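You operate a simulated robot arm through the tools that you are given. There is no shell and no other tool. Be economical: measure what you need, move in short steps, check, and stop when the job is done.

You are at the controls of a simulated robot arm. One attempt, no reset.

Task
Send pane P-390 into the washer at 8 m/min.
Fine: load it in the middle of the green LOAD band, flip the infeed and washer section switches on, start, and stop the line once the pane has gone in; leave the other controls and panes.

It is judged by the outcome, as a careful person would: the job done as asked, and still so three seconds after it is handed in. It fails if anything else is knocked over, pushed out of place, dropped, spilled or broken.

Robot
A 7-joint arm with a two-finger parallel gripper on a trunk, on a base that drives. Base frame: it is fixed to the floor where the robot stands at the start and does not move with it; the origin is under the middle of the robot, x ahead of it, y to its left, z up. Readings come in mm, degrees, newtons and seconds.
With the tool pointing down near the work surface it reaches from about 160 to 600 mm from the robot's upright axis, wherever it stands. Its first joint turns from -143.0 to 143.0 degrees. Places, roughly: black jog button [1600, -1600, 1200]; foot bar [1000, -2400, 100]; green start button [1400, -1600, 1200]; height gauge [1300, -2700, 1100]; infeed section switch [1600, -1600, 1300]; lamp wall section switch [1400, -1600, 1300]; main switch [1400, -1600, 1100]; red lever [1100, -3200, 700]; red stop button [1300, -1600, 1200]; speed dial [1600, -1600, 1100]; stop block [1100, -3200, 600]; washer section switch [1500, -1600, 1300]; white jog button [1500, -1600, 1200]; yellow arm [1100, -2400, 700]; yellow check button [1400, -1600, 1000]. Payload 3 kg.
Tool frame: the origin (TCP) lies between the finger pads and is the grasp point; the fingertips stand 30 mm ahead of it; z points along the fingers, y is the line along which they close. Largest opening 94 mm; finger width 28, thickness 10; the body of the gripper, 50 by 96 mm, starts 55 mm behind the TCP.
Orientation is that of the tool frame in the base frame, as a unit quaternion [x, y, z, w]. With the fingers straight down and closing along the base's y, the tool's x points along the base's -x, its y along +y and its z along -z.

Tools
- The arm moves only by the tool step_arm. Its argument "series" is a list of rows, each an object of numbers (a shift or turn left out is 0, a gripper value left out holds the last): "x", "y", "z": the shift along the base's x, y, z in m; "rx", "ry", "rz": the turn, a rotation vector about the base's x, y, z in degrees; "grip": the opening, from 0 (shut) to 1 (fully open). In form: [{"x": .., "y": .., "z": .., "rx": .., "ry": .., "rz": .., "grip": ..}, ...]. A call has 1 to 10 rows; each row shifts and turns the commanded pose from where the row before left it. Each row takes 0.2 s and may step no farther than 50 mm and 8.6 degrees from the row before; otherwise, or with a gripper value out of range, the whole call is refused. A pose out of reach is approached as far as the arm can. The call stops where the force on the tool passes 80 N (or 10 N more than at its start, if that is more) or the arm is blocked; 0.2 s more then pass. Each finger travels about 45 mm/s and halts on what it meets, pressing with about 30 N; the grip force reading is that of the motor and also rises with nothing between the fingers. The clock runs only during rows and for 0.2 s after the last one: add rows that do not move to give the fingers time. It gives the time, the measured TCP pose, the force on the tool (base axes), the opening and the grip force at its end, in the units of the frame above (readings bear some noise), with the torque about the TCP (base axes, N m) and any sound that the robot's microphone picked up.
- Cameras (640 x 400 px; columns grow to the right, rows downward): "scene" is now at [39.8, 116.1, 1676.3]; the picture's right is [-0.12, -0.99, 0.00], its down [-0.82, 0.10, -0.56] and it looks along [0.56, -0.07, -0.83] (base axes); focal length 286 px, centre (320, 200). "wrist" rides on the gripper at [76, 14, -102] in the tool frame; the picture's right is [-0.18, 0.98, 0.00], its down [-0.75, -0.14, -0.64] and it looks along [-0.63, -0.12, 0.77] (tool axes); focal length 243 px, centre (320, 200). There is no depth. A picture from a camera that has moved, and an enlarged one, comes with that camera's place and axes in the base frame and with its lens. The place of the scene camera against the robot may be out by one fixed shift of up to 25 mm in any direction.
- capture(camera): a new picture of that camera. The clock stands still meanwhile.
- slide_trunk(by): slides the trunk up (or, below 0, down) by that many mm; the arm and the scene camera ride with it, the base frame stays. It gives what a move gives, with no picture.
- drive_base(legs): drives the robot by 1 to 6 legs, each [ahead, left, turn to the left] in mm, mm and degrees, along the robot's own axes; the way and the turn of a leg run together, so that a leg with both is an arc; at most 1500 mm and 180 degrees a leg. The arm and the cameras ride along, it lands a little off, and it stops where it bumps. It gives what a move gives.
- aim_head(pan, tilt): turns the head with the scene camera to pan (to the left, within 143 degrees either way) and tilt (down, from -29 to 69), counted from straight ahead of the robot. It gives what a move gives.
- inspect(camera, box): a new picture of the part [left, top, right, bottom] of that camera's present view, enlarged. The clock stands still meanwhile.
- hand_in(): hands the job in; it is judged then, once.

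Go step by step. Nothing tells you exact positions but the pictures and the camera data: compare them with the known pose of the tool, close in by small moves and look again before you grip or let go. The budget is 120 turns and 78 pictures, counting those below and the enlarged ones. Unless the task says otherwise, let go and move clear before handing in.

The tools are called after ">>>" by a JSON object that holds its "op" and its "data". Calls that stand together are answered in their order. step_arm: Moves the arm, as the interface text tells. Its arguments: {"type":"object","properties":{"series":{"type":"array"}},"required":["series"]} The other tools are called the same way: slide_trunk (by) slides the trunk up or down; drive_base (legs) drives the base; aim_head (pan, tilt) turns the head that bears the scene camera; capture (camera) takes a picture; inspect (camera, box) takes an enlarged picture of a part of a camera's view; hand_in () hands the job in.

At the start:

```text
t: 0.0
tool_pos: [645.7, -110.9, 890.8]
tool_rot: [0.0, 1.0, 0.0, -0.001]
wrist_force: [0.3, 0.2, -0.1]
torque: [0.01, 0.04, 0.03]
width: 94.0
finger_force: 0.1
trunk travel left (down, up): [-125.0, 265.0]
robot x, y, heading: [2.7, -2.3, 0.1]
head pan, tilt: [-6.6, 55.6]
```

scene: 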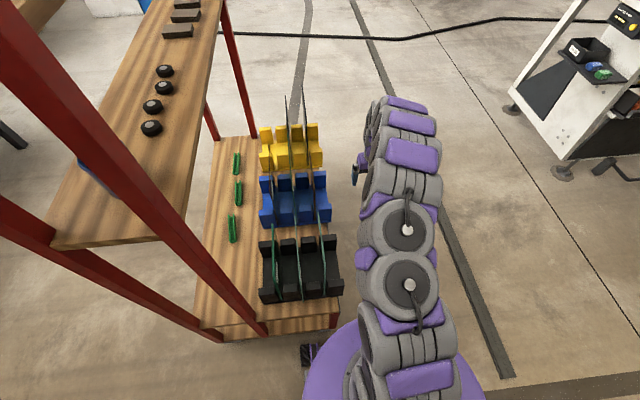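
wrist: 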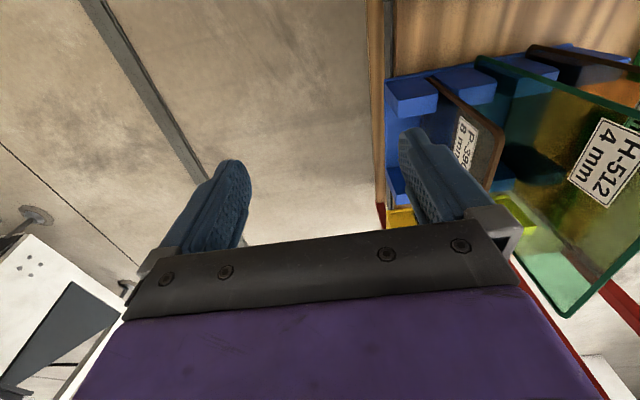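

I see a rack with panes in black, blue and yellow cradles just left of the arm, and the washer machine off to the right. I'll look closer at the panes and turn the head to the machine.

>>> {"op": "inspect", "data": {"camera": "scene", "box": [190, 80, 390, 320]}}

>>> {"op": "inspect", "data": {"camera": "wrist", "box": [360, 20, 640, 320]}}

>>> {"op": "aim_head", "data": {"pan": -60, "tilt": 25}}

>>> {"op": "capture", "data": {"camera": "scene"}}

```text
1.67 times, centred on (290, 200) of scene
camera zoom: at [39.8, 116.1, 1676.3], right [-0.12, -0.99, 0.0], down [-0.82, 0.1, -0.56], along [0.56, -0.07, -0.83], focal length 476 px, centre (370, 200)
```

zoom: 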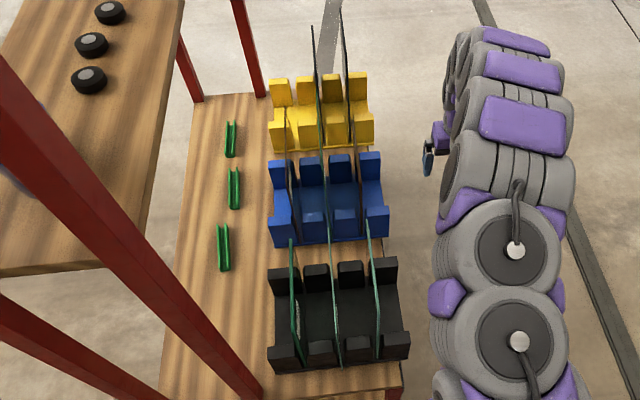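

```text
1.33 times, centred on (500, 170) of wrist
camera zoom: at [569.9, -96.9, 991.3], right [0.18, 0.98, 0.0], down [0.75, -0.14, 0.64], along [0.63, -0.12, -0.77], focal length 324 px, centre (80, 240)
```

zoom: 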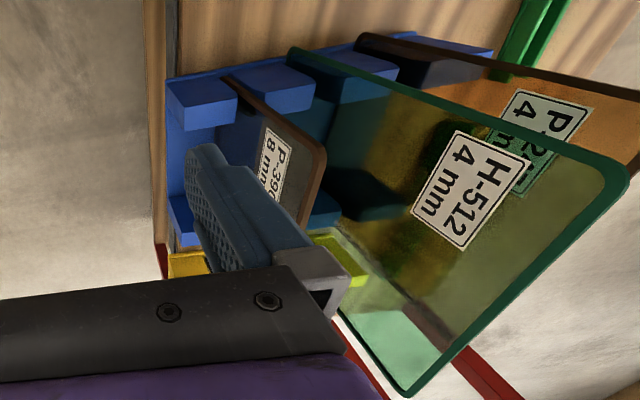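

```text
t: 1.2
tool_pos: [644.6, -111.2, 891.0]
tool_rot: [0.0, 1.0, 0.0, 0.001]
wrist_force: [0.8, 1.2, 0.7]
torque: [0.0, 0.02, 0.01]
width: 94.1
finger_force: 0.1
trunk travel left (down, up): [-125.0, 265.0]
robot x, y, heading: [2.0, -1.2, -0.1]
head pan, tilt: [-60.0, 25.0]
```

```text
73 pictures are left
camera scene: at [15.0, 44.6, 1721.1], right [-0.87, -0.5, 0.0], down [-0.21, 0.37, -0.91], along [0.45, -0.78, -0.42], focal length 286 px, centre (320, 200)
```

scene: 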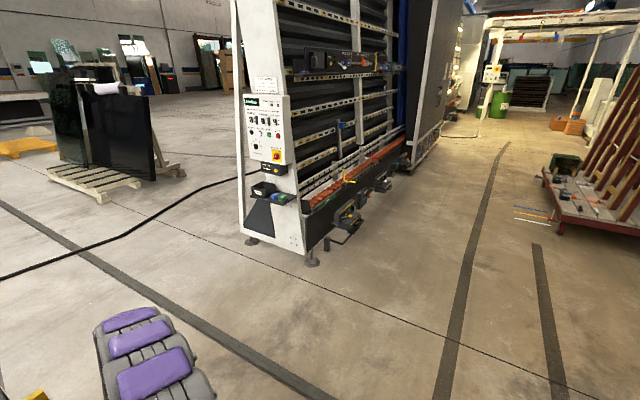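

The machine's near end panel is visible; let me zoom in on the panel and the load area from here.

>>> {"op": "inspect", "data": {"camera": "scene", "box": [225, 80, 325, 210]}}

>>> {"op": "inspect", "data": {"camera": "scene", "box": [290, 120, 450, 260]}}

>>> {"op": "aim_head", "data": {"pan": 0, "tilt": 50}}

>>> {"op": "inspect", "data": {"camera": "scene", "box": [220, 120, 400, 280]}}

```text
3.08 times, centred on (275, 145) of scene
camera zoom: at [15.0, 44.6, 1721.1], right [-0.87, -0.5, 0.0], down [-0.21, 0.37, -0.91], along [0.45, -0.78, -0.42], focal length 880 px, centre (458, 369)
```

zoom: 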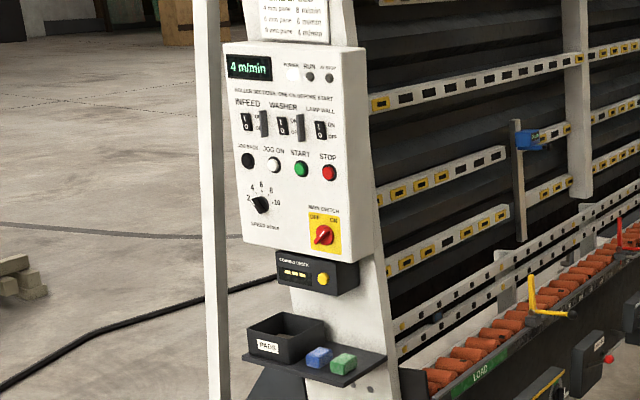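

```text
2.86 times, centred on (370, 190) of scene
camera zoom: at [15.0, 44.6, 1721.1], right [-0.87, -0.5, 0.0], down [-0.21, 0.37, -0.91], along [0.45, -0.78, -0.42], focal length 817 px, centre (177, 229)
```

zoom: 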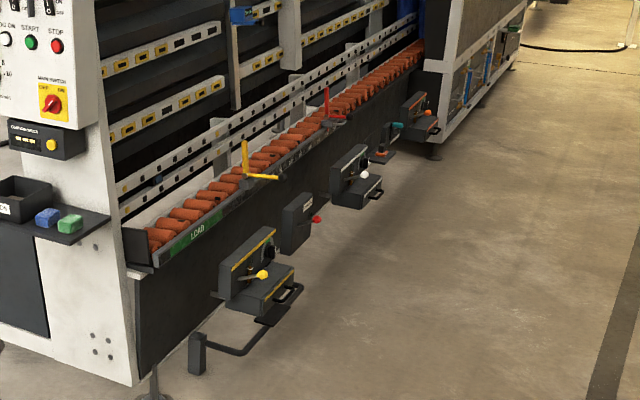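

```text
t: 2.5
tool_pos: [643.2, -110.1, 890.9]
tool_rot: [0.0, 1.0, 0.0, 0.001]
wrist_force: [-1.1, 0.4, 0.8]
torque: [0.02, 0.01, 0.0]
width: 94.0
finger_force: 0.0
trunk travel left (down, up): [-125.0, 265.0]
robot x, y, heading: [-0.4, -3.1, -0.2]
head pan, tilt: [0.0, 50.0]
```

```text
2.50 times, centred on (310, 200) of scene
camera zoom: at [45.9, 124.3, 1683.6], right [0.0, -1.0, 0.0], down [-0.77, 0.0, -0.64], along [0.64, 0.0, -0.77], focal length 715 px, centre (345, 200)
```

zoom: 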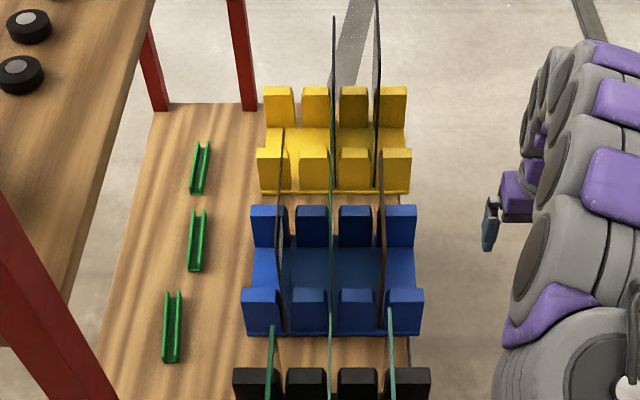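

The panel shows 4 m/min, so the dial needs to go to 8, and P-390 (8 mm, brown edge) stands in the blue cradle's slot nearest me. I'll retract the arm, drive right out of the way, go ahead, then face the rack.

>>> {"op": "step_arm", "data": {"series": [{"x": -0.05, "z": 0.04}, {"x": -0.05, "z": 0.04}, {"x": -0.05, "z": 0.02}, {"x": -0.05}, {"x": -0.05, "y": 0.02}, {"x": -0.03, "y": 0.03}]}}

>>> {"op": "drive_base", "data": {"legs": [[0, -480, 0], [800, 0, 0], [0, 0, 90]]}}

>>> {"op": "capture", "data": {"camera": "scene"}}

>>> {"op": "capture", "data": {"camera": "wrist"}}

```text
refused: row 1 steps farther than a row can; nothing moved
```

```text
t: 13.2
tool_pos: [943.1, 133.6, 892.0]
tool_rot: [-0.694, 0.72, 0.0, 0.0]
wrist_force: [0.4, 0.4, 0.2]
torque: [-0.02, -0.01, 0.04]
width: 93.8
finger_force: 0.1
trunk travel left (down, up): [-125.0, 265.0]
robot x, y, heading: [804.8, -505.1, 87.4]
head pan, tilt: [0.0, 50.0]
```

```text
69 pictures are left
camera scene: at [663.8, -462.5, 1683.6], right [1.0, -0.04, 0.0], down [-0.03, -0.77, -0.64], along [0.03, 0.64, -0.77], focal length 286 px, centre (320, 200)
```

scene: 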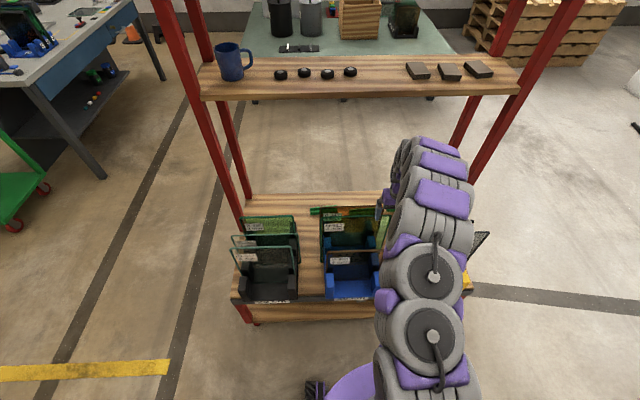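

```text
68 pictures are left
camera wrist: at [926.7, 58.8, 992.5], right [-0.97, 0.22, 0.0], down [0.17, 0.75, 0.64], along [0.14, 0.63, -0.77], focal length 243 px, centre (320, 200)
```

wrist: 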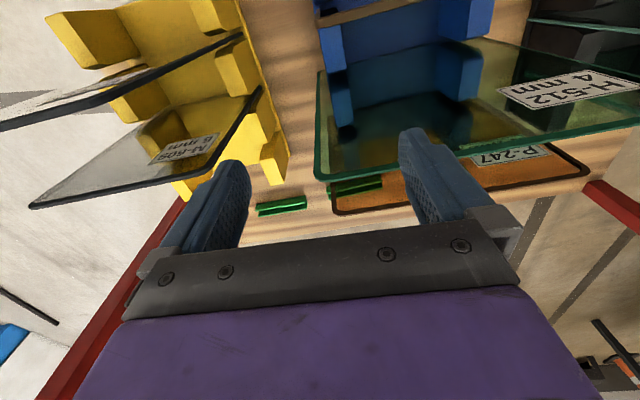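

The arm retract was refused (step too long), so the turn was made with the arm stretched, but high and without contact. I'll check that the panes are undisturbed, then go on.

>>> {"op": "inspect", "data": {"camera": "scene", "box": [220, 180, 400, 320]}}

>>> {"op": "step_arm", "data": {"series": [{"z": 0.04}, {"y": -0.045}, {"y": -0.045}, {"y": -0.045}, {"y": -0.045}, {"y": -0.045}, {"y": -0.045}]}}

>>> {"op": "capture", "data": {"camera": "scene"}}

>>> {"op": "capture", "data": {"camera": "wrist"}}

```text
2.86 times, centred on (310, 250) of scene
camera zoom: at [663.8, -462.5, 1683.6], right [1.0, -0.04, 0.0], down [-0.03, -0.77, -0.64], along [0.03, 0.64, -0.77], focal length 817 px, centre (349, 57)
```

zoom: 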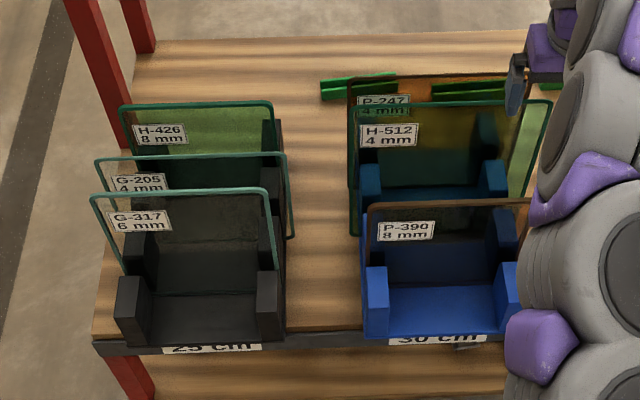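

```text
t: 14.8
tool_pos: [941.5, -137.6, 936.1]
tool_rot: [-0.693, 0.721, 0.002, 0.002]
wrist_force: [-0.3, 0.8, 0.0]
torque: [-0.02, 0.01, 0.0]
width: 94.1
finger_force: 0.0
trunk travel left (down, up): [-125.0, 265.0]
robot x, y, heading: [807.4, -503.3, 87.9]
head pan, tilt: [0.0, 50.0]
```

```text
66 pictures are left
camera scene: at [663.9, -466.0, 1683.7], right [1.0, -0.04, 0.0], down [-0.03, -0.77, -0.64], along [0.03, 0.64, -0.77], focal length 286 px, centre (320, 200)
```

scene: 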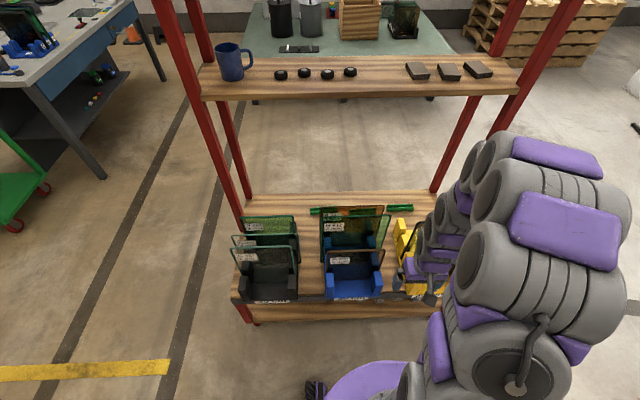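

```text
65 pictures are left
camera wrist: at [924.7, -214.0, 1036.5], right [-0.97, 0.22, 0.0], down [0.17, 0.74, 0.65], along [0.14, 0.63, -0.76], focal length 243 px, centre (320, 200)
```

wrist: 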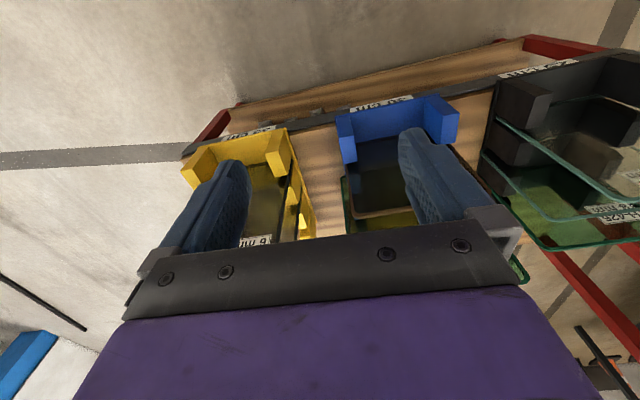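

Panes are untouched; P-390 spans about x 710–921 at y≈62, top near z≈755. I turn the tool so it closes along y and bring it before the pane.

>>> {"op": "step_arm", "data": {"series": [{"rz": -8.5, "x": -0.012}, {"rz": -8.5, "x": -0.012}, {"rz": -8.5, "x": -0.012}, {"rz": -8.5, "x": -0.012}, {"rz": -8.5, "x": -0.012}, {"rz": -8.5, "x": -0.012}, {"rz": -8.5, "x": -0.012}, {"rz": -8.5, "x": -0.012}, {"rz": -8.5, "x": -0.012}, {"rz": -8.5, "x": -0.012}]}}

>>> {"op": "step_arm", "data": {"series": [{"rz": -2.8, "y": 0.04}, {"y": 0.04}, {"y": 0.04}, {}]}}

>>> {"op": "capture", "data": {"camera": "wrist"}}

>>> {"op": "capture", "data": {"camera": "scene"}}

```text
t: 16.9
tool_pos: [824.1, -136.6, 934.4]
tool_rot: [-0.023, 1.0, 0.0, 0.002]
wrist_force: [0.5, -0.3, -0.4]
torque: [-0.01, 0.02, -0.02]
width: 94.3
finger_force: 0.0
trunk travel left (down, up): [-125.0, 265.0]
robot x, y, heading: [809.2, -506.2, 87.5]
head pan, tilt: [0.0, 50.0]
```

```text
t: 17.9
tool_pos: [821.5, -17.4, 933.0]
tool_rot: [0.0, 1.0, 0.0, 0.002]
wrist_force: [-0.4, 0.4, 0.4]
torque: [0.0, 0.04, -0.03]
width: 93.8
finger_force: 0.0
trunk travel left (down, up): [-125.0, 265.0]
robot x, y, heading: [806.1, -505.1, 87.7]
head pan, tilt: [0.0, 50.0]
```

```text
64 pictures are left
camera wrist: at [745.1, -2.7, 1034.2], right [0.19, 0.98, 0.0], down [0.75, -0.14, 0.65], along [0.63, -0.12, -0.76], focal length 243 px, centre (320, 200)
```

wrist: 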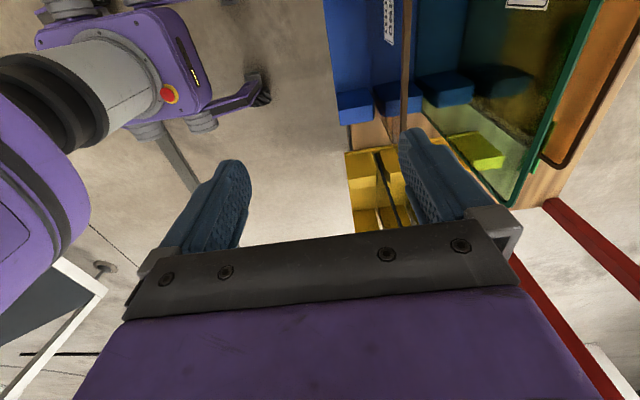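

```text
63 pictures are left
camera scene: at [662.2, -463.9, 1683.5], right [1.0, -0.04, 0.0], down [-0.03, -0.77, -0.64], along [0.03, 0.64, -0.77], focal length 286 px, centre (320, 200)
```

scene: 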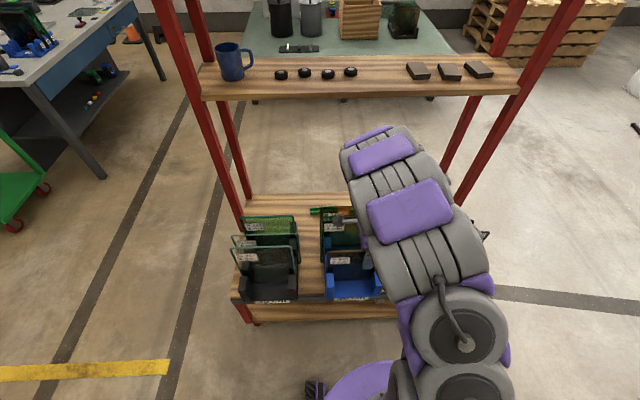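

The pane shows edge-on at column ~405, giving y ≈ 75 and top z ≈ 740–755. I'll move over it at height and look again.

>>> {"op": "step_arm", "data": {"series": [{"y": 0.045}, {"y": 0.045}, {"z": -0.04}, {}]}}

>>> {"op": "capture", "data": {"camera": "wrist"}}

>>> {"op": "inspect", "data": {"camera": "scene", "box": [290, 190, 410, 310]}}

```text
t: 18.9
tool_pos: [823.1, 71.0, 894.5]
tool_rot: [0.0, 1.0, 0.001, 0.002]
wrist_force: [0.4, 0.1, 0.4]
torque: [-0.06, 0.02, 0.03]
width: 94.1
finger_force: 0.0
trunk travel left (down, up): [-125.0, 265.0]
robot x, y, heading: [809.2, -503.0, 87.7]
head pan, tilt: [0.0, 50.0]
```

```text
62 pictures are left
camera wrist: at [746.5, 86.2, 995.9], right [0.18, 0.98, 0.0], down [0.75, -0.14, 0.65], along [0.63, -0.12, -0.76], focal length 243 px, centre (320, 200)
```

wrist: 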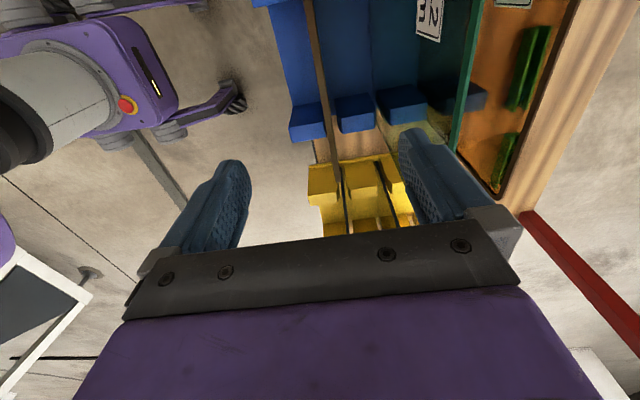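

```text
3.33 times, centred on (350, 250) of scene
camera zoom: at [662.3, -463.2, 1683.5], right [1.0, -0.04, 0.0], down [-0.03, -0.77, -0.64], along [0.03, 0.64, -0.77], focal length 953 px, centre (220, 33)
```

zoom: 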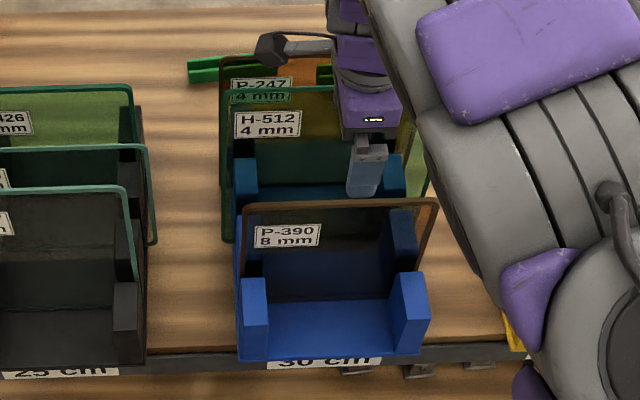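

Triangulating gives the pane at y≈72, top z≈759, mid x≈823, right under the gripper. I narrow the fingers and go down to a bit below the top edge, then look.

>>> {"op": "step_arm", "data": {"series": [{"grip": 0.55}, {"grip": 0.55}, {"z": -0.04}, {"z": -0.04}, {}]}}

>>> {"op": "capture", "data": {"camera": "wrist"}}

>>> {"op": "inspect", "data": {"camera": "scene", "box": [290, 190, 410, 310]}}

```text
t: 20.1
tool_pos: [822.2, 73.2, 814.8]
tool_rot: [0.0, 1.0, 0.0, 0.003]
wrist_force: [0.6, -0.6, 0.6]
torque: [-0.01, 0.01, 0.02]
width: 51.5
finger_force: 0.0
trunk travel left (down, up): [-125.0, 265.0]
robot x, y, heading: [806.8, -500.5, 87.8]
head pan, tilt: [0.0, 50.0]
```

```text
60 pictures are left
camera wrist: at [745.0, 87.3, 915.6], right [0.18, 0.98, 0.0], down [0.75, -0.14, 0.65], along [0.63, -0.12, -0.76], focal length 243 px, centre (320, 200)
```

wrist: 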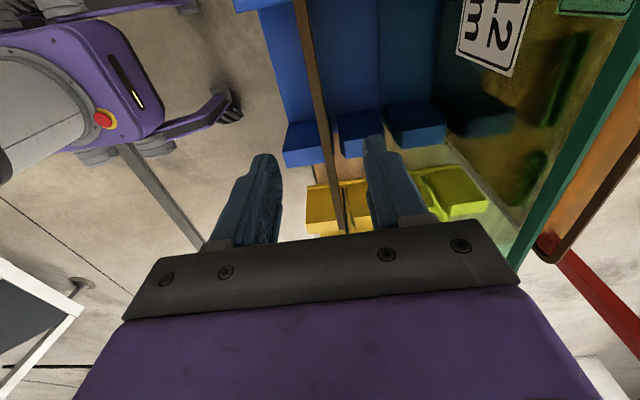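

```text
3.33 times, centred on (350, 250) of scene
camera zoom: at [662.8, -462.9, 1683.5], right [1.0, -0.04, 0.0], down [-0.03, -0.77, -0.64], along [0.03, 0.64, -0.77], focal length 953 px, centre (220, 33)
```

zoom: 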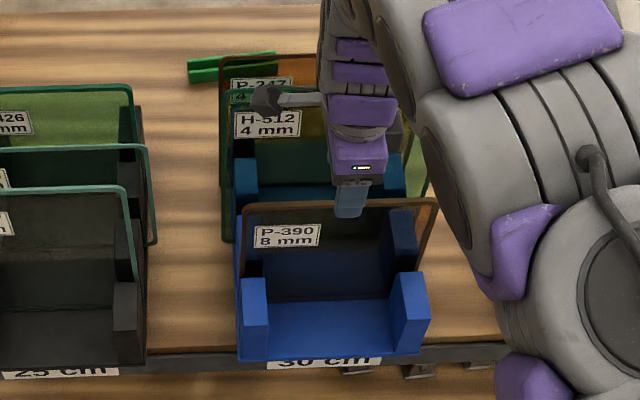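

The pane edge lies between the fingers, centred. I descend to grip ~30 mm below the top edge.

>>> {"op": "step_arm", "data": {"series": [{"z": -0.03}, {"z": -0.03}, {"z": -0.025}, {}]}}

>>> {"op": "capture", "data": {"camera": "wrist"}}

>>> {"op": "inspect", "data": {"camera": "scene", "box": [290, 190, 410, 310]}}

```text
t: 21.1
tool_pos: [820.4, 73.0, 729.4]
tool_rot: [0.0, 1.0, 0.0, 0.002]
wrist_force: [-0.5, -0.8, -0.5]
torque: [-0.01, 0.04, -0.01]
width: 51.8
finger_force: 0.0
trunk travel left (down, up): [-125.0, 265.0]
robot x, y, heading: [810.5, -506.1, 87.4]
head pan, tilt: [0.0, 50.0]
```

```text
58 pictures are left
camera wrist: at [743.8, 87.2, 830.5], right [0.18, 0.98, 0.0], down [0.75, -0.14, 0.65], along [0.63, -0.12, -0.76], focal length 243 px, centre (320, 200)
```

wrist: 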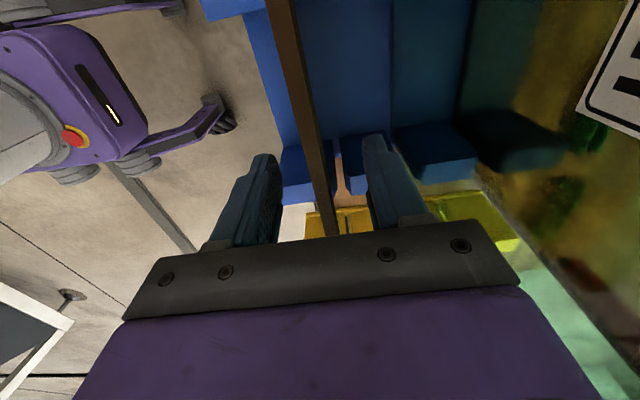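

```text
3.33 times, centred on (350, 250) of scene
camera zoom: at [662.7, -462.6, 1683.5], right [1.0, -0.04, 0.0], down [-0.03, -0.77, -0.64], along [0.03, 0.64, -0.77], focal length 953 px, centre (220, 33)
```

zoom: 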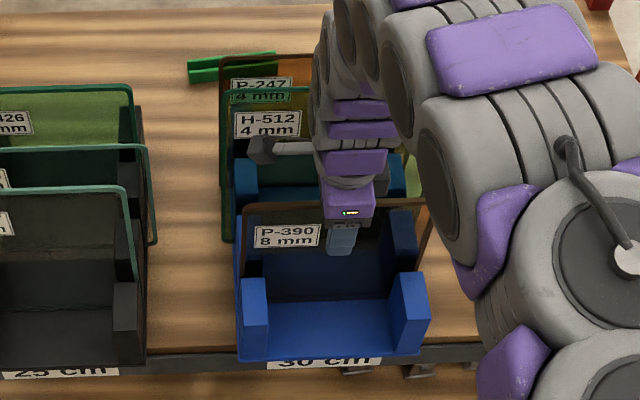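

The front finger is over the pane face below the top edge. I close the gripper and then lift a little.

>>> {"op": "step_arm", "data": {"series": [{"grip": 0}, {"grip": 0}, {"grip": 0}, {"grip": 0}, {"grip": 0}, {"grip": 0}]}}

>>> {"op": "step_arm", "data": {"series": [{"z": 0.02}, {"z": 0.02}, {}]}}

>>> {"op": "inspect", "data": {"camera": "scene", "box": [290, 190, 410, 310]}}

```text
t: 22.6
tool_pos: [819.8, 72.8, 729.2]
tool_rot: [0.0, 1.0, 0.001, 0.003]
wrist_force: [0.2, 3.9, -0.4]
torque: [0.72, -0.02, -0.02]
width: 12.7
finger_force: 29.7
trunk travel left (down, up): [-125.0, 265.0]
robot x, y, heading: [807.6, -500.6, 87.5]
head pan, tilt: [0.0, 50.0]
```

```text
t: 23.4
tool_pos: [821.2, 72.8, 768.0]
tool_rot: [0.0, 1.0, -0.001, 0.003]
wrist_force: [-0.1, 0.4, -10.8]
torque: [-0.01, 0.04, -0.01]
width: 12.3
finger_force: 30.6
trunk travel left (down, up): [-125.0, 265.0]
robot x, y, heading: [801.9, -502.2, 87.9]
head pan, tilt: [0.0, 50.0]
```

```text
3.33 times, centred on (350, 250) of scene
camera zoom: at [662.4, -460.8, 1683.3], right [1.0, -0.04, 0.0], down [-0.03, -0.77, -0.64], along [0.03, 0.64, -0.77], focal length 953 px, centre (220, 33)
```

zoom: 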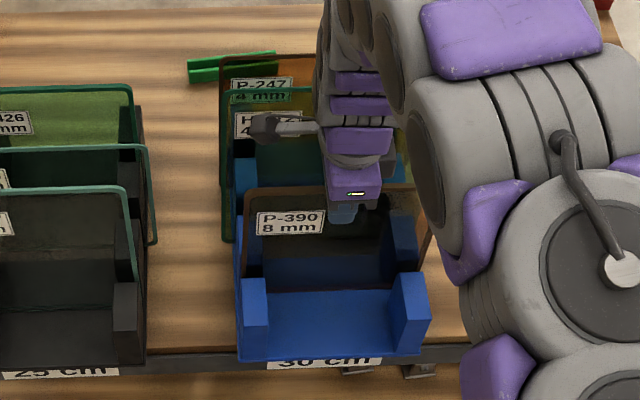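

The pane is held (12 mm, ~1.1 kg, balanced). I lift it clear of the cradle and pull back.

>>> {"op": "step_arm", "data": {"series": [{"z": 0.04}, {"z": 0.04}, {"z": 0.04}, {"z": 0.04}, {"z": 0.04}, {}]}}

>>> {"op": "step_arm", "data": {"series": [{"y": -0.04}, {"y": -0.04}, {"y": -0.04}, {"y": -0.04}, {"y": -0.04}, {"y": -0.02}]}}

>>> {"op": "capture", "data": {"camera": "scene"}}

>>> {"op": "capture", "data": {"camera": "wrist"}}

```text
t: 24.8
tool_pos: [823.8, 73.9, 964.6]
tool_rot: [0.0, 1.0, 0.0, 0.003]
wrist_force: [-0.4, 0.9, -9.9]
torque: [-0.02, 0.04, 0.03]
width: 12.3
finger_force: 29.6
trunk travel left (down, up): [-125.0, 265.0]
robot x, y, heading: [805.7, -502.5, 87.7]
head pan, tilt: [0.0, 50.0]
```

```text
t: 26.1
tool_pos: [823.8, -150.4, 967.0]
tool_rot: [0.0, 1.0, -0.001, 0.002]
wrist_force: [0.1, 0.3, -10.2]
torque: [-0.01, 0.03, 0.01]
width: 12.6
finger_force: 29.5
trunk travel left (down, up): [-125.0, 265.0]
robot x, y, heading: [811.6, -505.2, 88.0]
head pan, tilt: [0.0, 50.0]
```

```text
55 pictures are left
camera scene: at [662.7, -464.0, 1683.4], right [1.0, -0.04, 0.0], down [-0.03, -0.77, -0.64], along [0.03, 0.64, -0.77], focal length 286 px, centre (320, 200)
```

scene: 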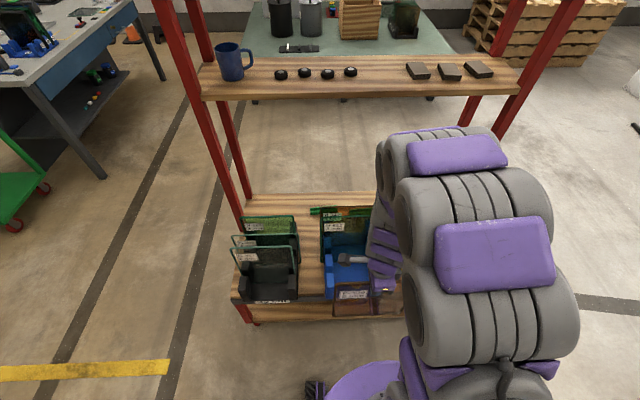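

```text
54 pictures are left
camera wrist: at [747.5, -136.1, 1067.9], right [0.18, 0.98, 0.0], down [0.75, -0.14, 0.65], along [0.63, -0.12, -0.76], focal length 243 px, centre (320, 200)
```

wrist: 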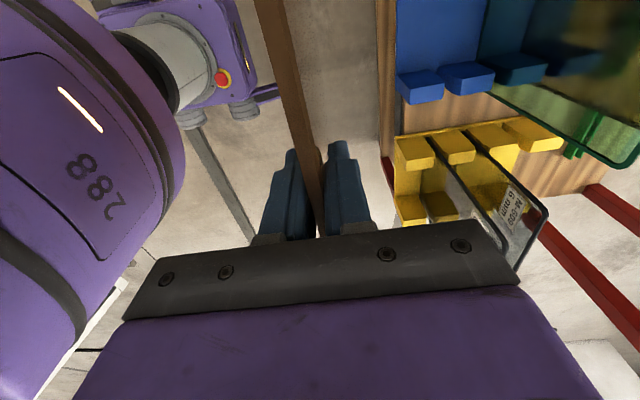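

Held well. I back off, turn to face the machine direction, and drive toward it for a look.

>>> {"op": "drive_base", "data": {"legs": [[-350, 0, 0], [0, 0, -88], [-300, -650, 0]]}}

>>> {"op": "aim_head", "data": {"pan": -40, "tilt": 30}}

>>> {"op": "capture", "data": {"camera": "scene"}}

```text
t: 35.8
tool_pos: [829.8, -1527.4, 966.7]
tool_rot: [0.714, 0.7, -0.003, 0.002]
wrist_force: [-0.6, 0.2, -10.1]
torque: [0.07, 0.01, -0.01]
width: 12.7
finger_force: 30.1
trunk travel left (down, up): [-125.0, 265.0]
robot x, y, heading: [473.6, -1503.6, -3.2]
head pan, tilt: [0.0, 50.0]
```

```text
t: 36.9
tool_pos: [829.1, -1530.2, 968.1]
tool_rot: [0.714, 0.7, -0.001, 0.002]
wrist_force: [0.0, 0.0, -10.7]
torque: [0.02, -0.04, -0.01]
width: 12.5
finger_force: 29.8
trunk travel left (down, up): [-125.0, 265.0]
robot x, y, heading: [472.5, -1504.7, -3.3]
head pan, tilt: [-40.0, 30.0]
```

```text
53 pictures are left
camera scene: at [516.8, -1441.8, 1712.9], right [-0.69, -0.73, 0.0], down [-0.37, 0.34, -0.86], along [0.63, -0.59, -0.5], focal length 286 px, centre (320, 200)
```

scene: 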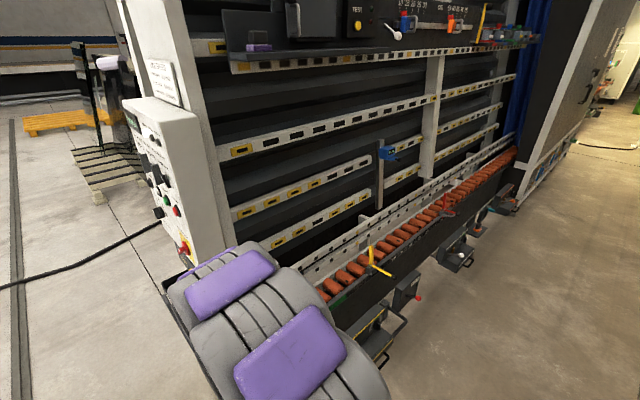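

The yellow arm sits on the roller line downstream of the LOAD band. I zoom in on the details of panel and line.

>>> {"op": "inspect", "data": {"camera": "scene", "box": [290, 120, 530, 390]}}

>>> {"op": "inspect", "data": {"camera": "scene", "box": [110, 30, 270, 290]}}

```text
1.48 times, centred on (410, 255) of scene
camera zoom: at [516.8, -1441.8, 1712.9], right [-0.69, -0.73, 0.0], down [-0.37, 0.34, -0.86], along [0.63, -0.59, -0.5], focal length 424 px, centre (187, 118)
```

zoom: 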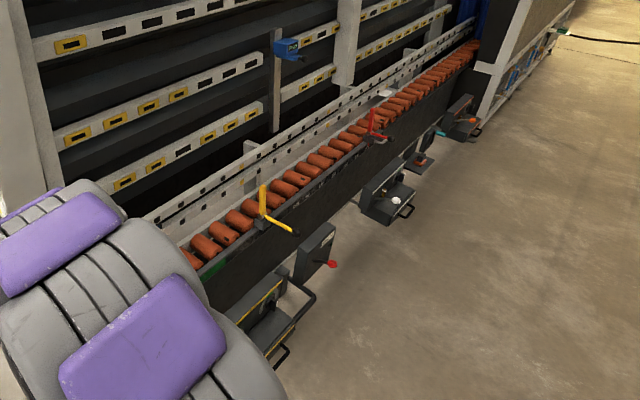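

```text
1.54 times, centred on (190, 160) of scene
camera zoom: at [516.8, -1441.8, 1712.9], right [-0.69, -0.73, 0.0], down [-0.37, 0.34, -0.86], along [0.63, -0.59, -0.5], focal length 440 px, centre (520, 262)
```

zoom: 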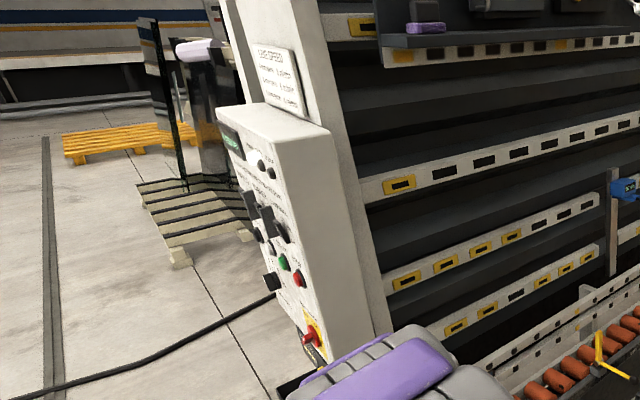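

I'll move sideways to face the LOAD band at a distance and look.

>>> {"op": "drive_base", "data": {"legs": [[0, -560, 3]]}}

>>> {"op": "aim_head", "data": {"pan": -5, "tilt": 45}}

>>> {"op": "capture", "data": {"camera": "scene"}}

>>> {"op": "capture", "data": {"camera": "wrist"}}

```text
t: 40.1
tool_pos: [811.7, -2069.0, 967.5]
tool_rot: [0.695, 0.719, -0.002, 0.001]
wrist_force: [-0.6, -0.1, -10.4]
torque: [0.06, -0.01, 0.03]
width: 12.4
finger_force: 29.8
trunk travel left (down, up): [-125.0, 265.0]
robot x, y, heading: [456.5, -2064.7, -0.5]
head pan, tilt: [-40.0, 30.0]
```

```text
t: 41.1
tool_pos: [809.9, -2070.5, 968.7]
tool_rot: [0.696, 0.718, -0.001, 0.002]
wrist_force: [-0.2, 0.0, -11.3]
torque: [0.07, 0.02, -0.03]
width: 12.2
finger_force: 30.6
trunk travel left (down, up): [-125.0, 265.0]
robot x, y, heading: [455.9, -2063.2, -0.5]
head pan, tilt: [-5.0, 45.0]
```

```text
50 pictures are left
camera scene: at [506.3, -1946.0, 1690.4], right [-0.1, -1.0, 0.0], down [-0.71, 0.07, -0.71], along [0.7, -0.07, -0.71], focal length 286 px, centre (320, 200)
```

scene: 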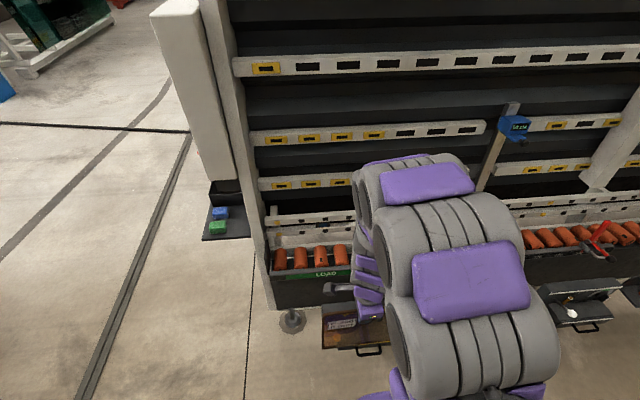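

```text
49 pictures are left
camera wrist: at [821.1, -1993.1, 1068.8], right [0.99, -0.15, 0.0], down [-0.12, -0.75, 0.65], along [-0.1, -0.64, -0.76], focal length 243 px, centre (320, 200)
```

wrist: 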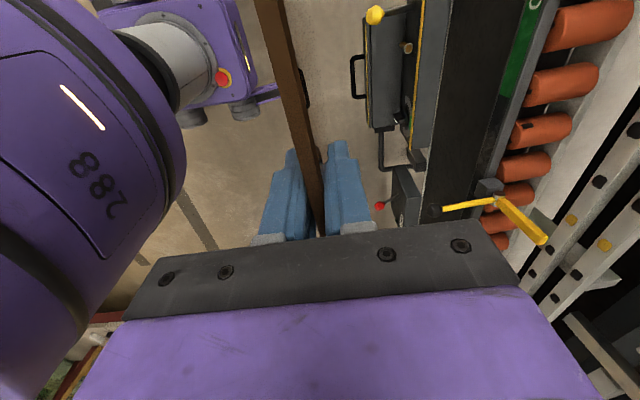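

The rollers span roughly x 1140–1242 and the green LOAD band ends near y≈-2175. I look closer at the band's start and at the yellow/red levers.

>>> {"op": "inspect", "data": {"camera": "scene", "box": [240, 190, 370, 340]}}

>>> {"op": "aim_head", "data": {"pan": -45, "tilt": 35}}

>>> {"op": "capture", "data": {"camera": "scene"}}

```text
2.67 times, centred on (305, 265) of scene
camera zoom: at [506.3, -1946.0, 1690.4], right [-0.1, -1.0, 0.0], down [-0.71, 0.07, -0.71], along [0.7, -0.07, -0.71], focal length 762 px, centre (360, 27)
```

zoom: 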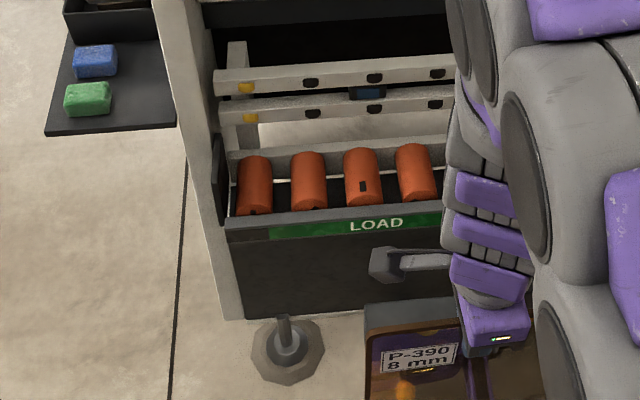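

```text
t: 42.1
tool_pos: [810.5, -2069.2, 968.6]
tool_rot: [0.696, 0.718, -0.002, 0.002]
wrist_force: [-0.4, -0.6, -10.6]
torque: [0.05, -0.01, -0.02]
width: 12.4
finger_force: 29.9
trunk travel left (down, up): [-125.0, 265.0]
robot x, y, heading: [457.4, -2062.4, -0.3]
head pan, tilt: [-45.0, 35.0]
```

```text
47 pictures are left
camera scene: at [487.3, -2000.7, 1705.2], right [-0.71, -0.7, 0.0], down [-0.4, 0.41, -0.82], along [0.57, -0.58, -0.57], focal length 286 px, centre (320, 200)
```

scene: 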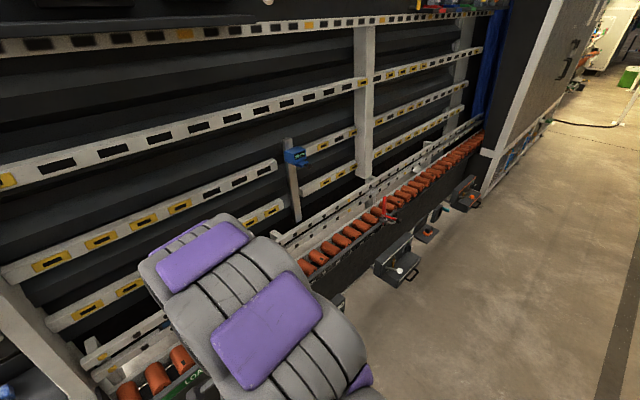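

Band runs about y -1865 to -2190. Zoom on the yellow/red levers.

>>> {"op": "inspect", "data": {"camera": "scene", "box": [280, 130, 480, 300]}}

>>> {"op": "aim_head", "data": {"pan": 30, "tilt": 10}}

>>> {"op": "capture", "data": {"camera": "scene"}}

```text
2.35 times, centred on (380, 215) of scene
camera zoom: at [487.3, -2000.7, 1705.2], right [-0.71, -0.7, 0.0], down [-0.4, 0.41, -0.82], along [0.57, -0.58, -0.57], focal length 673 px, centre (179, 165)
```

zoom: 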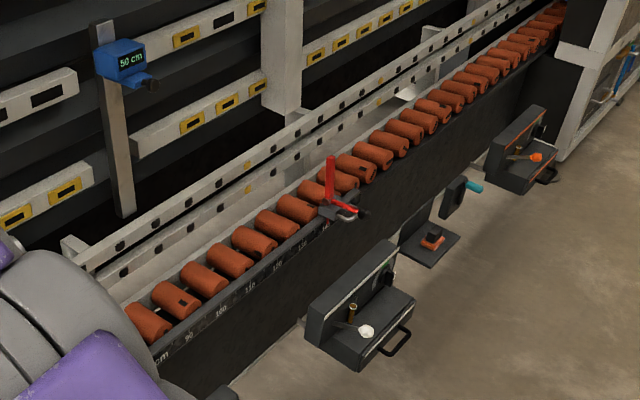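

```text
t: 43.6
tool_pos: [809.5, -2070.0, 967.3]
tool_rot: [0.695, 0.719, -0.001, 0.002]
wrist_force: [0.4, 0.4, -9.8]
torque: [0.05, -0.01, 0.04]
width: 12.7
finger_force: 30.4
trunk travel left (down, up): [-125.0, 265.0]
robot x, y, heading: [452.9, -2063.8, -0.4]
head pan, tilt: [30.0, 10.0]
```

```text
45 pictures are left
camera scene: at [506.4, -1892.1, 1745.2], right [0.49, -0.87, 0.0], down [-0.15, -0.09, -0.98], along [0.86, 0.49, -0.18], focal length 286 px, centre (320, 200)
```

scene: 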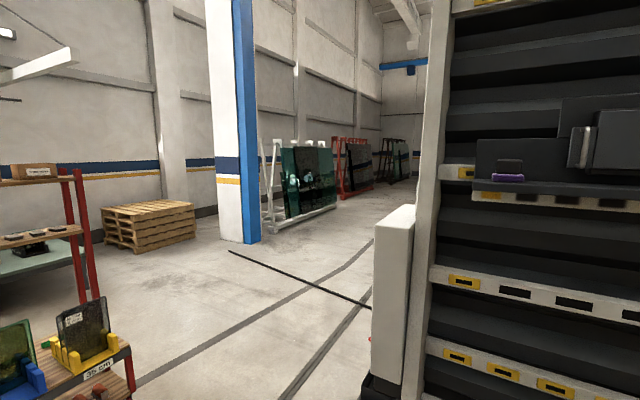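

The levers are a length-measuring scale with clip-on pointers at the front edge, so the pane can pass behind them. A box protrudes under the LOAD band, so I'll stand further left and reach to the right: first shift the pane right relative to the robot, then drive left and ahead.

>>> {"op": "step_arm", "data": {"series": [{"y": -0.04, "rz": -1.6}, {"y": -0.04}, {"y": -0.04}, {"y": -0.04}, {"y": -0.04}, {"y": -0.04}, {"y": -0.04}, {}]}}

>>> {"op": "drive_base", "data": {"legs": [[0, 330, 0], [250, 0, 0]]}}

>>> {"op": "aim_head", "data": {"pan": -25, "tilt": 45}}

>>> {"op": "capture", "data": {"camera": "scene"}}

>>> {"op": "capture", "data": {"camera": "wrist"}}

```text
t: 45.4
tool_pos: [809.8, -2351.4, 966.0]
tool_rot: [0.706, 0.708, -0.001, 0.0]
wrist_force: [0.4, 0.5, -10.7]
torque: [0.08, -0.01, -0.01]
width: 12.6
finger_force: 30.2
trunk travel left (down, up): [-125.0, 265.0]
robot x, y, heading: [457.9, -2063.6, -0.7]
head pan, tilt: [30.0, 10.0]
```

```text
t: 48.9
tool_pos: [1062.4, -2045.4, 963.8]
tool_rot: [0.705, 0.709, 0.0, 0.001]
wrist_force: [0.4, -1.1, -11.3]
torque: [-0.08, -0.04, -0.04]
width: 12.5
finger_force: 30.5
trunk travel left (down, up): [-125.0, 265.0]
robot x, y, heading: [707.5, -1753.7, -0.3]
head pan, tilt: [30.0, 10.0]
```

```text
t: 50.2
tool_pos: [1060.7, -2036.9, 966.9]
tool_rot: [0.705, 0.709, 0.0, 0.002]
wrist_force: [1.3, 1.5, -10.5]
torque: [0.13, 0.04, 0.02]
width: 12.3
finger_force: 30.7
trunk travel left (down, up): [-125.0, 265.0]
robot x, y, heading: [705.9, -1751.0, -0.0]
head pan, tilt: [-25.0, 45.0]
```

```text
44 pictures are left
camera scene: at [748.1, -1662.9, 1690.6], right [-0.43, -0.9, 0.0], down [-0.64, 0.3, -0.71], along [0.64, -0.3, -0.71], focal length 286 px, centre (320, 200)
```

scene: 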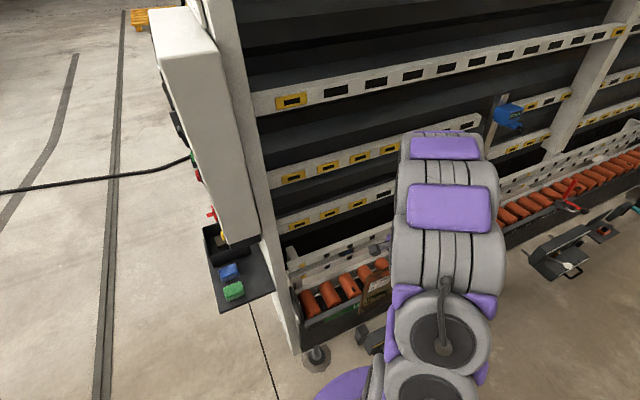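

```text
43 pictures are left
camera wrist: at [1074.3, -1960.4, 1068.3], right [0.98, -0.18, 0.0], down [-0.14, -0.75, 0.64], along [-0.11, -0.63, -0.76], focal length 243 px, centre (320, 200)
```

wrist: 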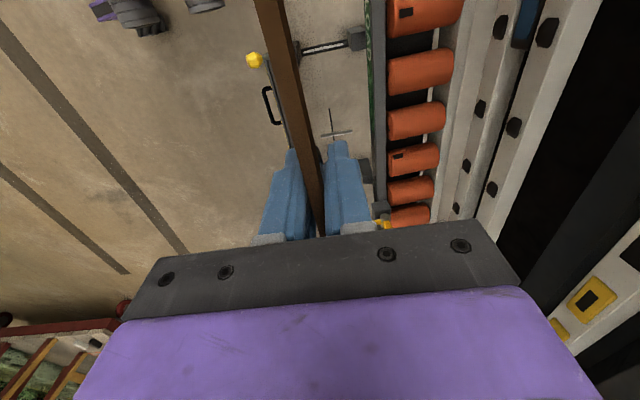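

Triangulating the two wrist views: rollers' top z≈620 for x≈1175–1277, lower strips at about (x 1282, z 713) and (1292, 775), LOAD text centre y≈-2030. I bring the pane over the rollers with a slight backward lean, still high.

>>> {"op": "step_arm", "data": {"series": [{"x": 0.04}, {"x": 0.04}, {"x": 0.04}, {"x": 0.02, "ry": 1.5}, {"x": 0.01, "ry": 1.5, "y": 0.005}, {}]}}

>>> {"op": "capture", "data": {"camera": "wrist"}}

>>> {"op": "inspect", "data": {"camera": "scene", "box": [260, 180, 420, 370]}}

```text
t: 51.6
tool_pos: [1210.4, -2043.0, 964.6]
tool_rot: [0.705, 0.708, -0.016, -0.018]
wrist_force: [0.4, 0.0, -9.5]
torque: [0.02, -0.05, 0.04]
width: 12.7
finger_force: 30.4
trunk travel left (down, up): [-125.0, 265.0]
robot x, y, heading: [702.5, -1753.1, -0.4]
head pan, tilt: [-25.0, 45.0]
```

```text
42 pictures are left
camera wrist: at [1229.9, -1966.7, 1065.3], right [0.98, -0.18, -0.05], down [-0.11, -0.76, 0.65], along [-0.15, -0.63, -0.76], focal length 243 px, centre (320, 200)
```

wrist: 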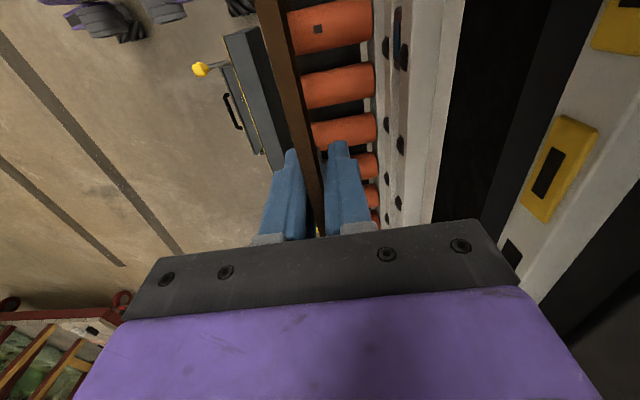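

```text
2.11 times, centred on (340, 275) of scene
camera zoom: at [749.5, -1671.4, 1690.8], right [-0.43, -0.9, 0.0], down [-0.64, 0.31, -0.7], along [0.64, -0.3, -0.71], focal length 602 px, centre (278, 42)
```

zoom: 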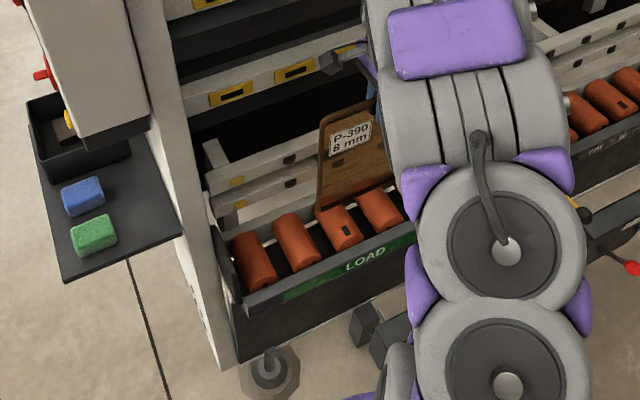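

Fresh triangulation agrees (lower strip 1284/709, upper 1294/771, third rail 1325/962; LOAD centre y≈-2027). I lower most of the way and shift back a bit.

>>> {"op": "step_arm", "data": {"series": [{"x": 0.015, "y": 0.013}, {"z": -0.04}, {"z": -0.035}, {"x": 0.015}, {"x": 0.013}, {}]}}

>>> {"op": "capture", "data": {"camera": "wrist"}}

>>> {"op": "inspect", "data": {"camera": "scene", "box": [260, 180, 420, 370]}}

```text
t: 53.0
tool_pos: [1254.8, -2023.6, 890.6]
tool_rot: [0.705, 0.709, -0.018, -0.017]
wrist_force: [0.0, -0.5, -10.8]
torque: [0.07, -0.05, 0.01]
width: 12.1
finger_force: 29.9
trunk travel left (down, up): [-125.0, 265.0]
robot x, y, heading: [708.6, -1748.8, -0.2]
head pan, tilt: [-25.0, 45.0]
```

```text
40 pictures are left
camera wrist: at [1273.3, -1947.7, 991.3], right [0.98, -0.18, -0.05], down [-0.11, -0.75, 0.65], along [-0.15, -0.63, -0.76], focal length 243 px, centre (320, 200)
```

wrist: 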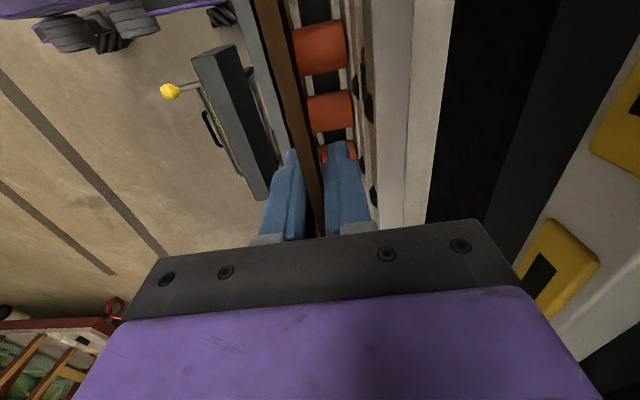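

```text
2.11 times, centred on (340, 275) of scene
camera zoom: at [750.2, -1663.9, 1690.4], right [-0.43, -0.9, 0.0], down [-0.64, 0.3, -0.7], along [0.64, -0.3, -0.71], focal length 602 px, centre (278, 42)
```

zoom: 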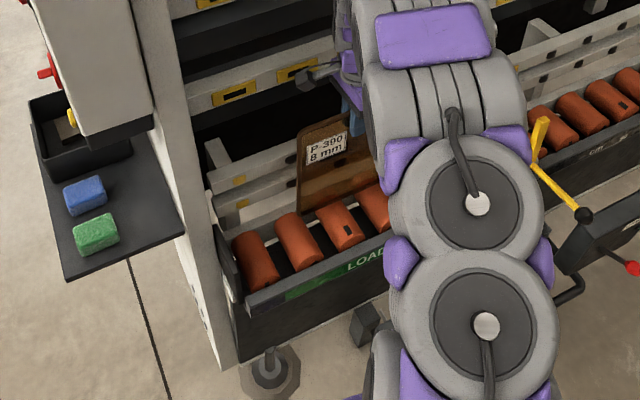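

The pane is above the rollers with clearance to the rail. I lower in small steps until the weight starts transferring.

>>> {"op": "step_arm", "data": {"series": [{"z": -0.008}, {"z": -0.008}, {"z": -0.006}]}}

```text
t: 53.8
tool_pos: [1253.6, -2025.3, 868.6]
tool_rot: [0.705, 0.709, -0.017, -0.017]
wrist_force: [0.1, 0.4, -11.5]
torque: [0.03, -0.07, 0.02]
width: 12.4
finger_force: 30.4
trunk travel left (down, up): [-125.0, 265.0]
robot x, y, heading: [705.7, -1751.6, -0.6]
head pan, tilt: [-25.0, 45.0]
```

>>> {"op": "step_arm", "data": {"series": [{"z": -0.006}, {"z": -0.006}]}}

>>> {"op": "inspect", "data": {"camera": "scene", "box": [290, 220, 370, 320]}}

```text
t: 54.4
tool_pos: [1255.9, -2024.2, 856.1]
tool_rot: [0.705, 0.708, -0.018, -0.018]
wrist_force: [0.0, -0.6, -10.7]
torque: [0.05, -0.03, -0.01]
width: 12.4
finger_force: 29.9
trunk travel left (down, up): [-125.0, 265.0]
robot x, y, heading: [705.0, -1754.2, -0.5]
head pan, tilt: [-25.0, 45.0]
```

```text
4.00 times, centred on (330, 270) of scene
camera zoom: at [750.5, -1666.0, 1690.5], right [-0.43, -0.9, 0.0], down [-0.64, 0.3, -0.7], along [0.64, -0.3, -0.71], focal length 1144 px, centre (280, -80)
```

zoom: 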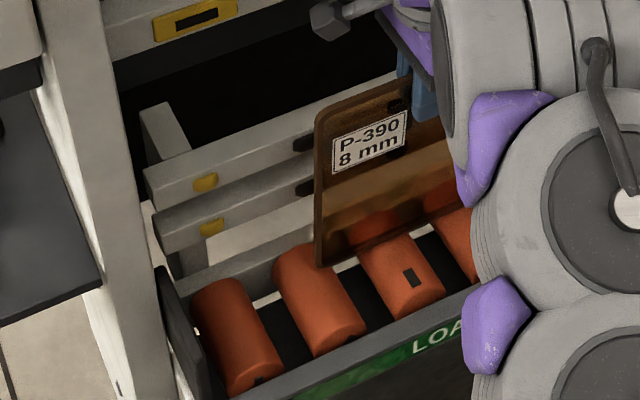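

Nearly touching; continue in 4 mm steps.

>>> {"op": "step_arm", "data": {"series": [{"z": -0.004}, {"z": -0.004}]}}

```text
t: 55.0
tool_pos: [1254.9, -2023.1, 853.3]
tool_rot: [0.705, 0.709, -0.017, -0.015]
wrist_force: [-1.1, 1.4, 19.2]
torque: [0.3, 0.6, -0.1]
width: 12.7
finger_force: 29.2
trunk travel left (down, up): [-125.0, 265.0]
robot x, y, heading: [706.9, -1749.9, -0.1]
head pan, tilt: [-25.0, 45.0]
```

Contact at z≈853. I relieve the load, then open slightly so the pane stays caged.

>>> {"op": "step_arm", "data": {"series": [{"z": 0.004}, {}]}}

>>> {"op": "step_arm", "data": {"series": [{"grip": 0.35}, {"grip": 0.35}, {}]}}

>>> {"op": "capture", "data": {"camera": "wrist"}}

```text
t: 55.6
tool_pos: [1254.2, -2023.4, 854.4]
tool_rot: [0.705, 0.709, -0.018, -0.017]
wrist_force: [2.3, 4.2, 1.9]
torque: [-0.09, -0.11, 0.02]
width: 12.4
finger_force: 30.0
trunk travel left (down, up): [-125.0, 265.0]
robot x, y, heading: [709.1, -1751.5, 0.1]
head pan, tilt: [-25.0, 45.0]
```

```text
t: 56.4
tool_pos: [1254.6, -2024.2, 853.4]
tool_rot: [0.705, 0.709, -0.017, -0.017]
wrist_force: [0.4, 0.1, 0.3]
torque: [0.0, 0.01, -0.02]
width: 33.2
finger_force: 0.6
trunk travel left (down, up): [-125.0, 265.0]
robot x, y, heading: [708.5, -1753.6, -0.2]
head pan, tilt: [-25.0, 45.0]
```

```text
37 pictures are left
camera wrist: at [1274.0, -1948.3, 953.8], right [0.98, -0.18, -0.05], down [-0.11, -0.75, 0.65], along [-0.15, -0.63, -0.76], focal length 243 px, centre (320, 200)
```

wrist: 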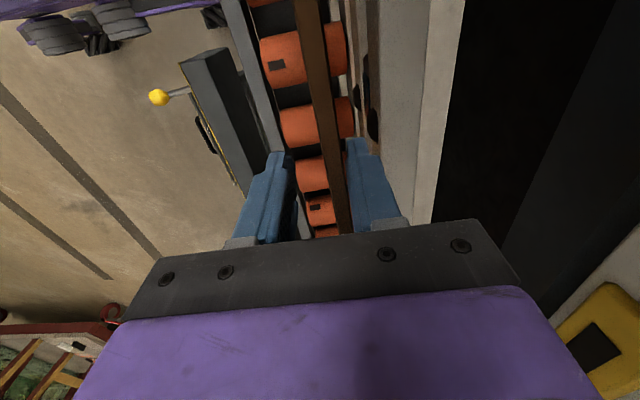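

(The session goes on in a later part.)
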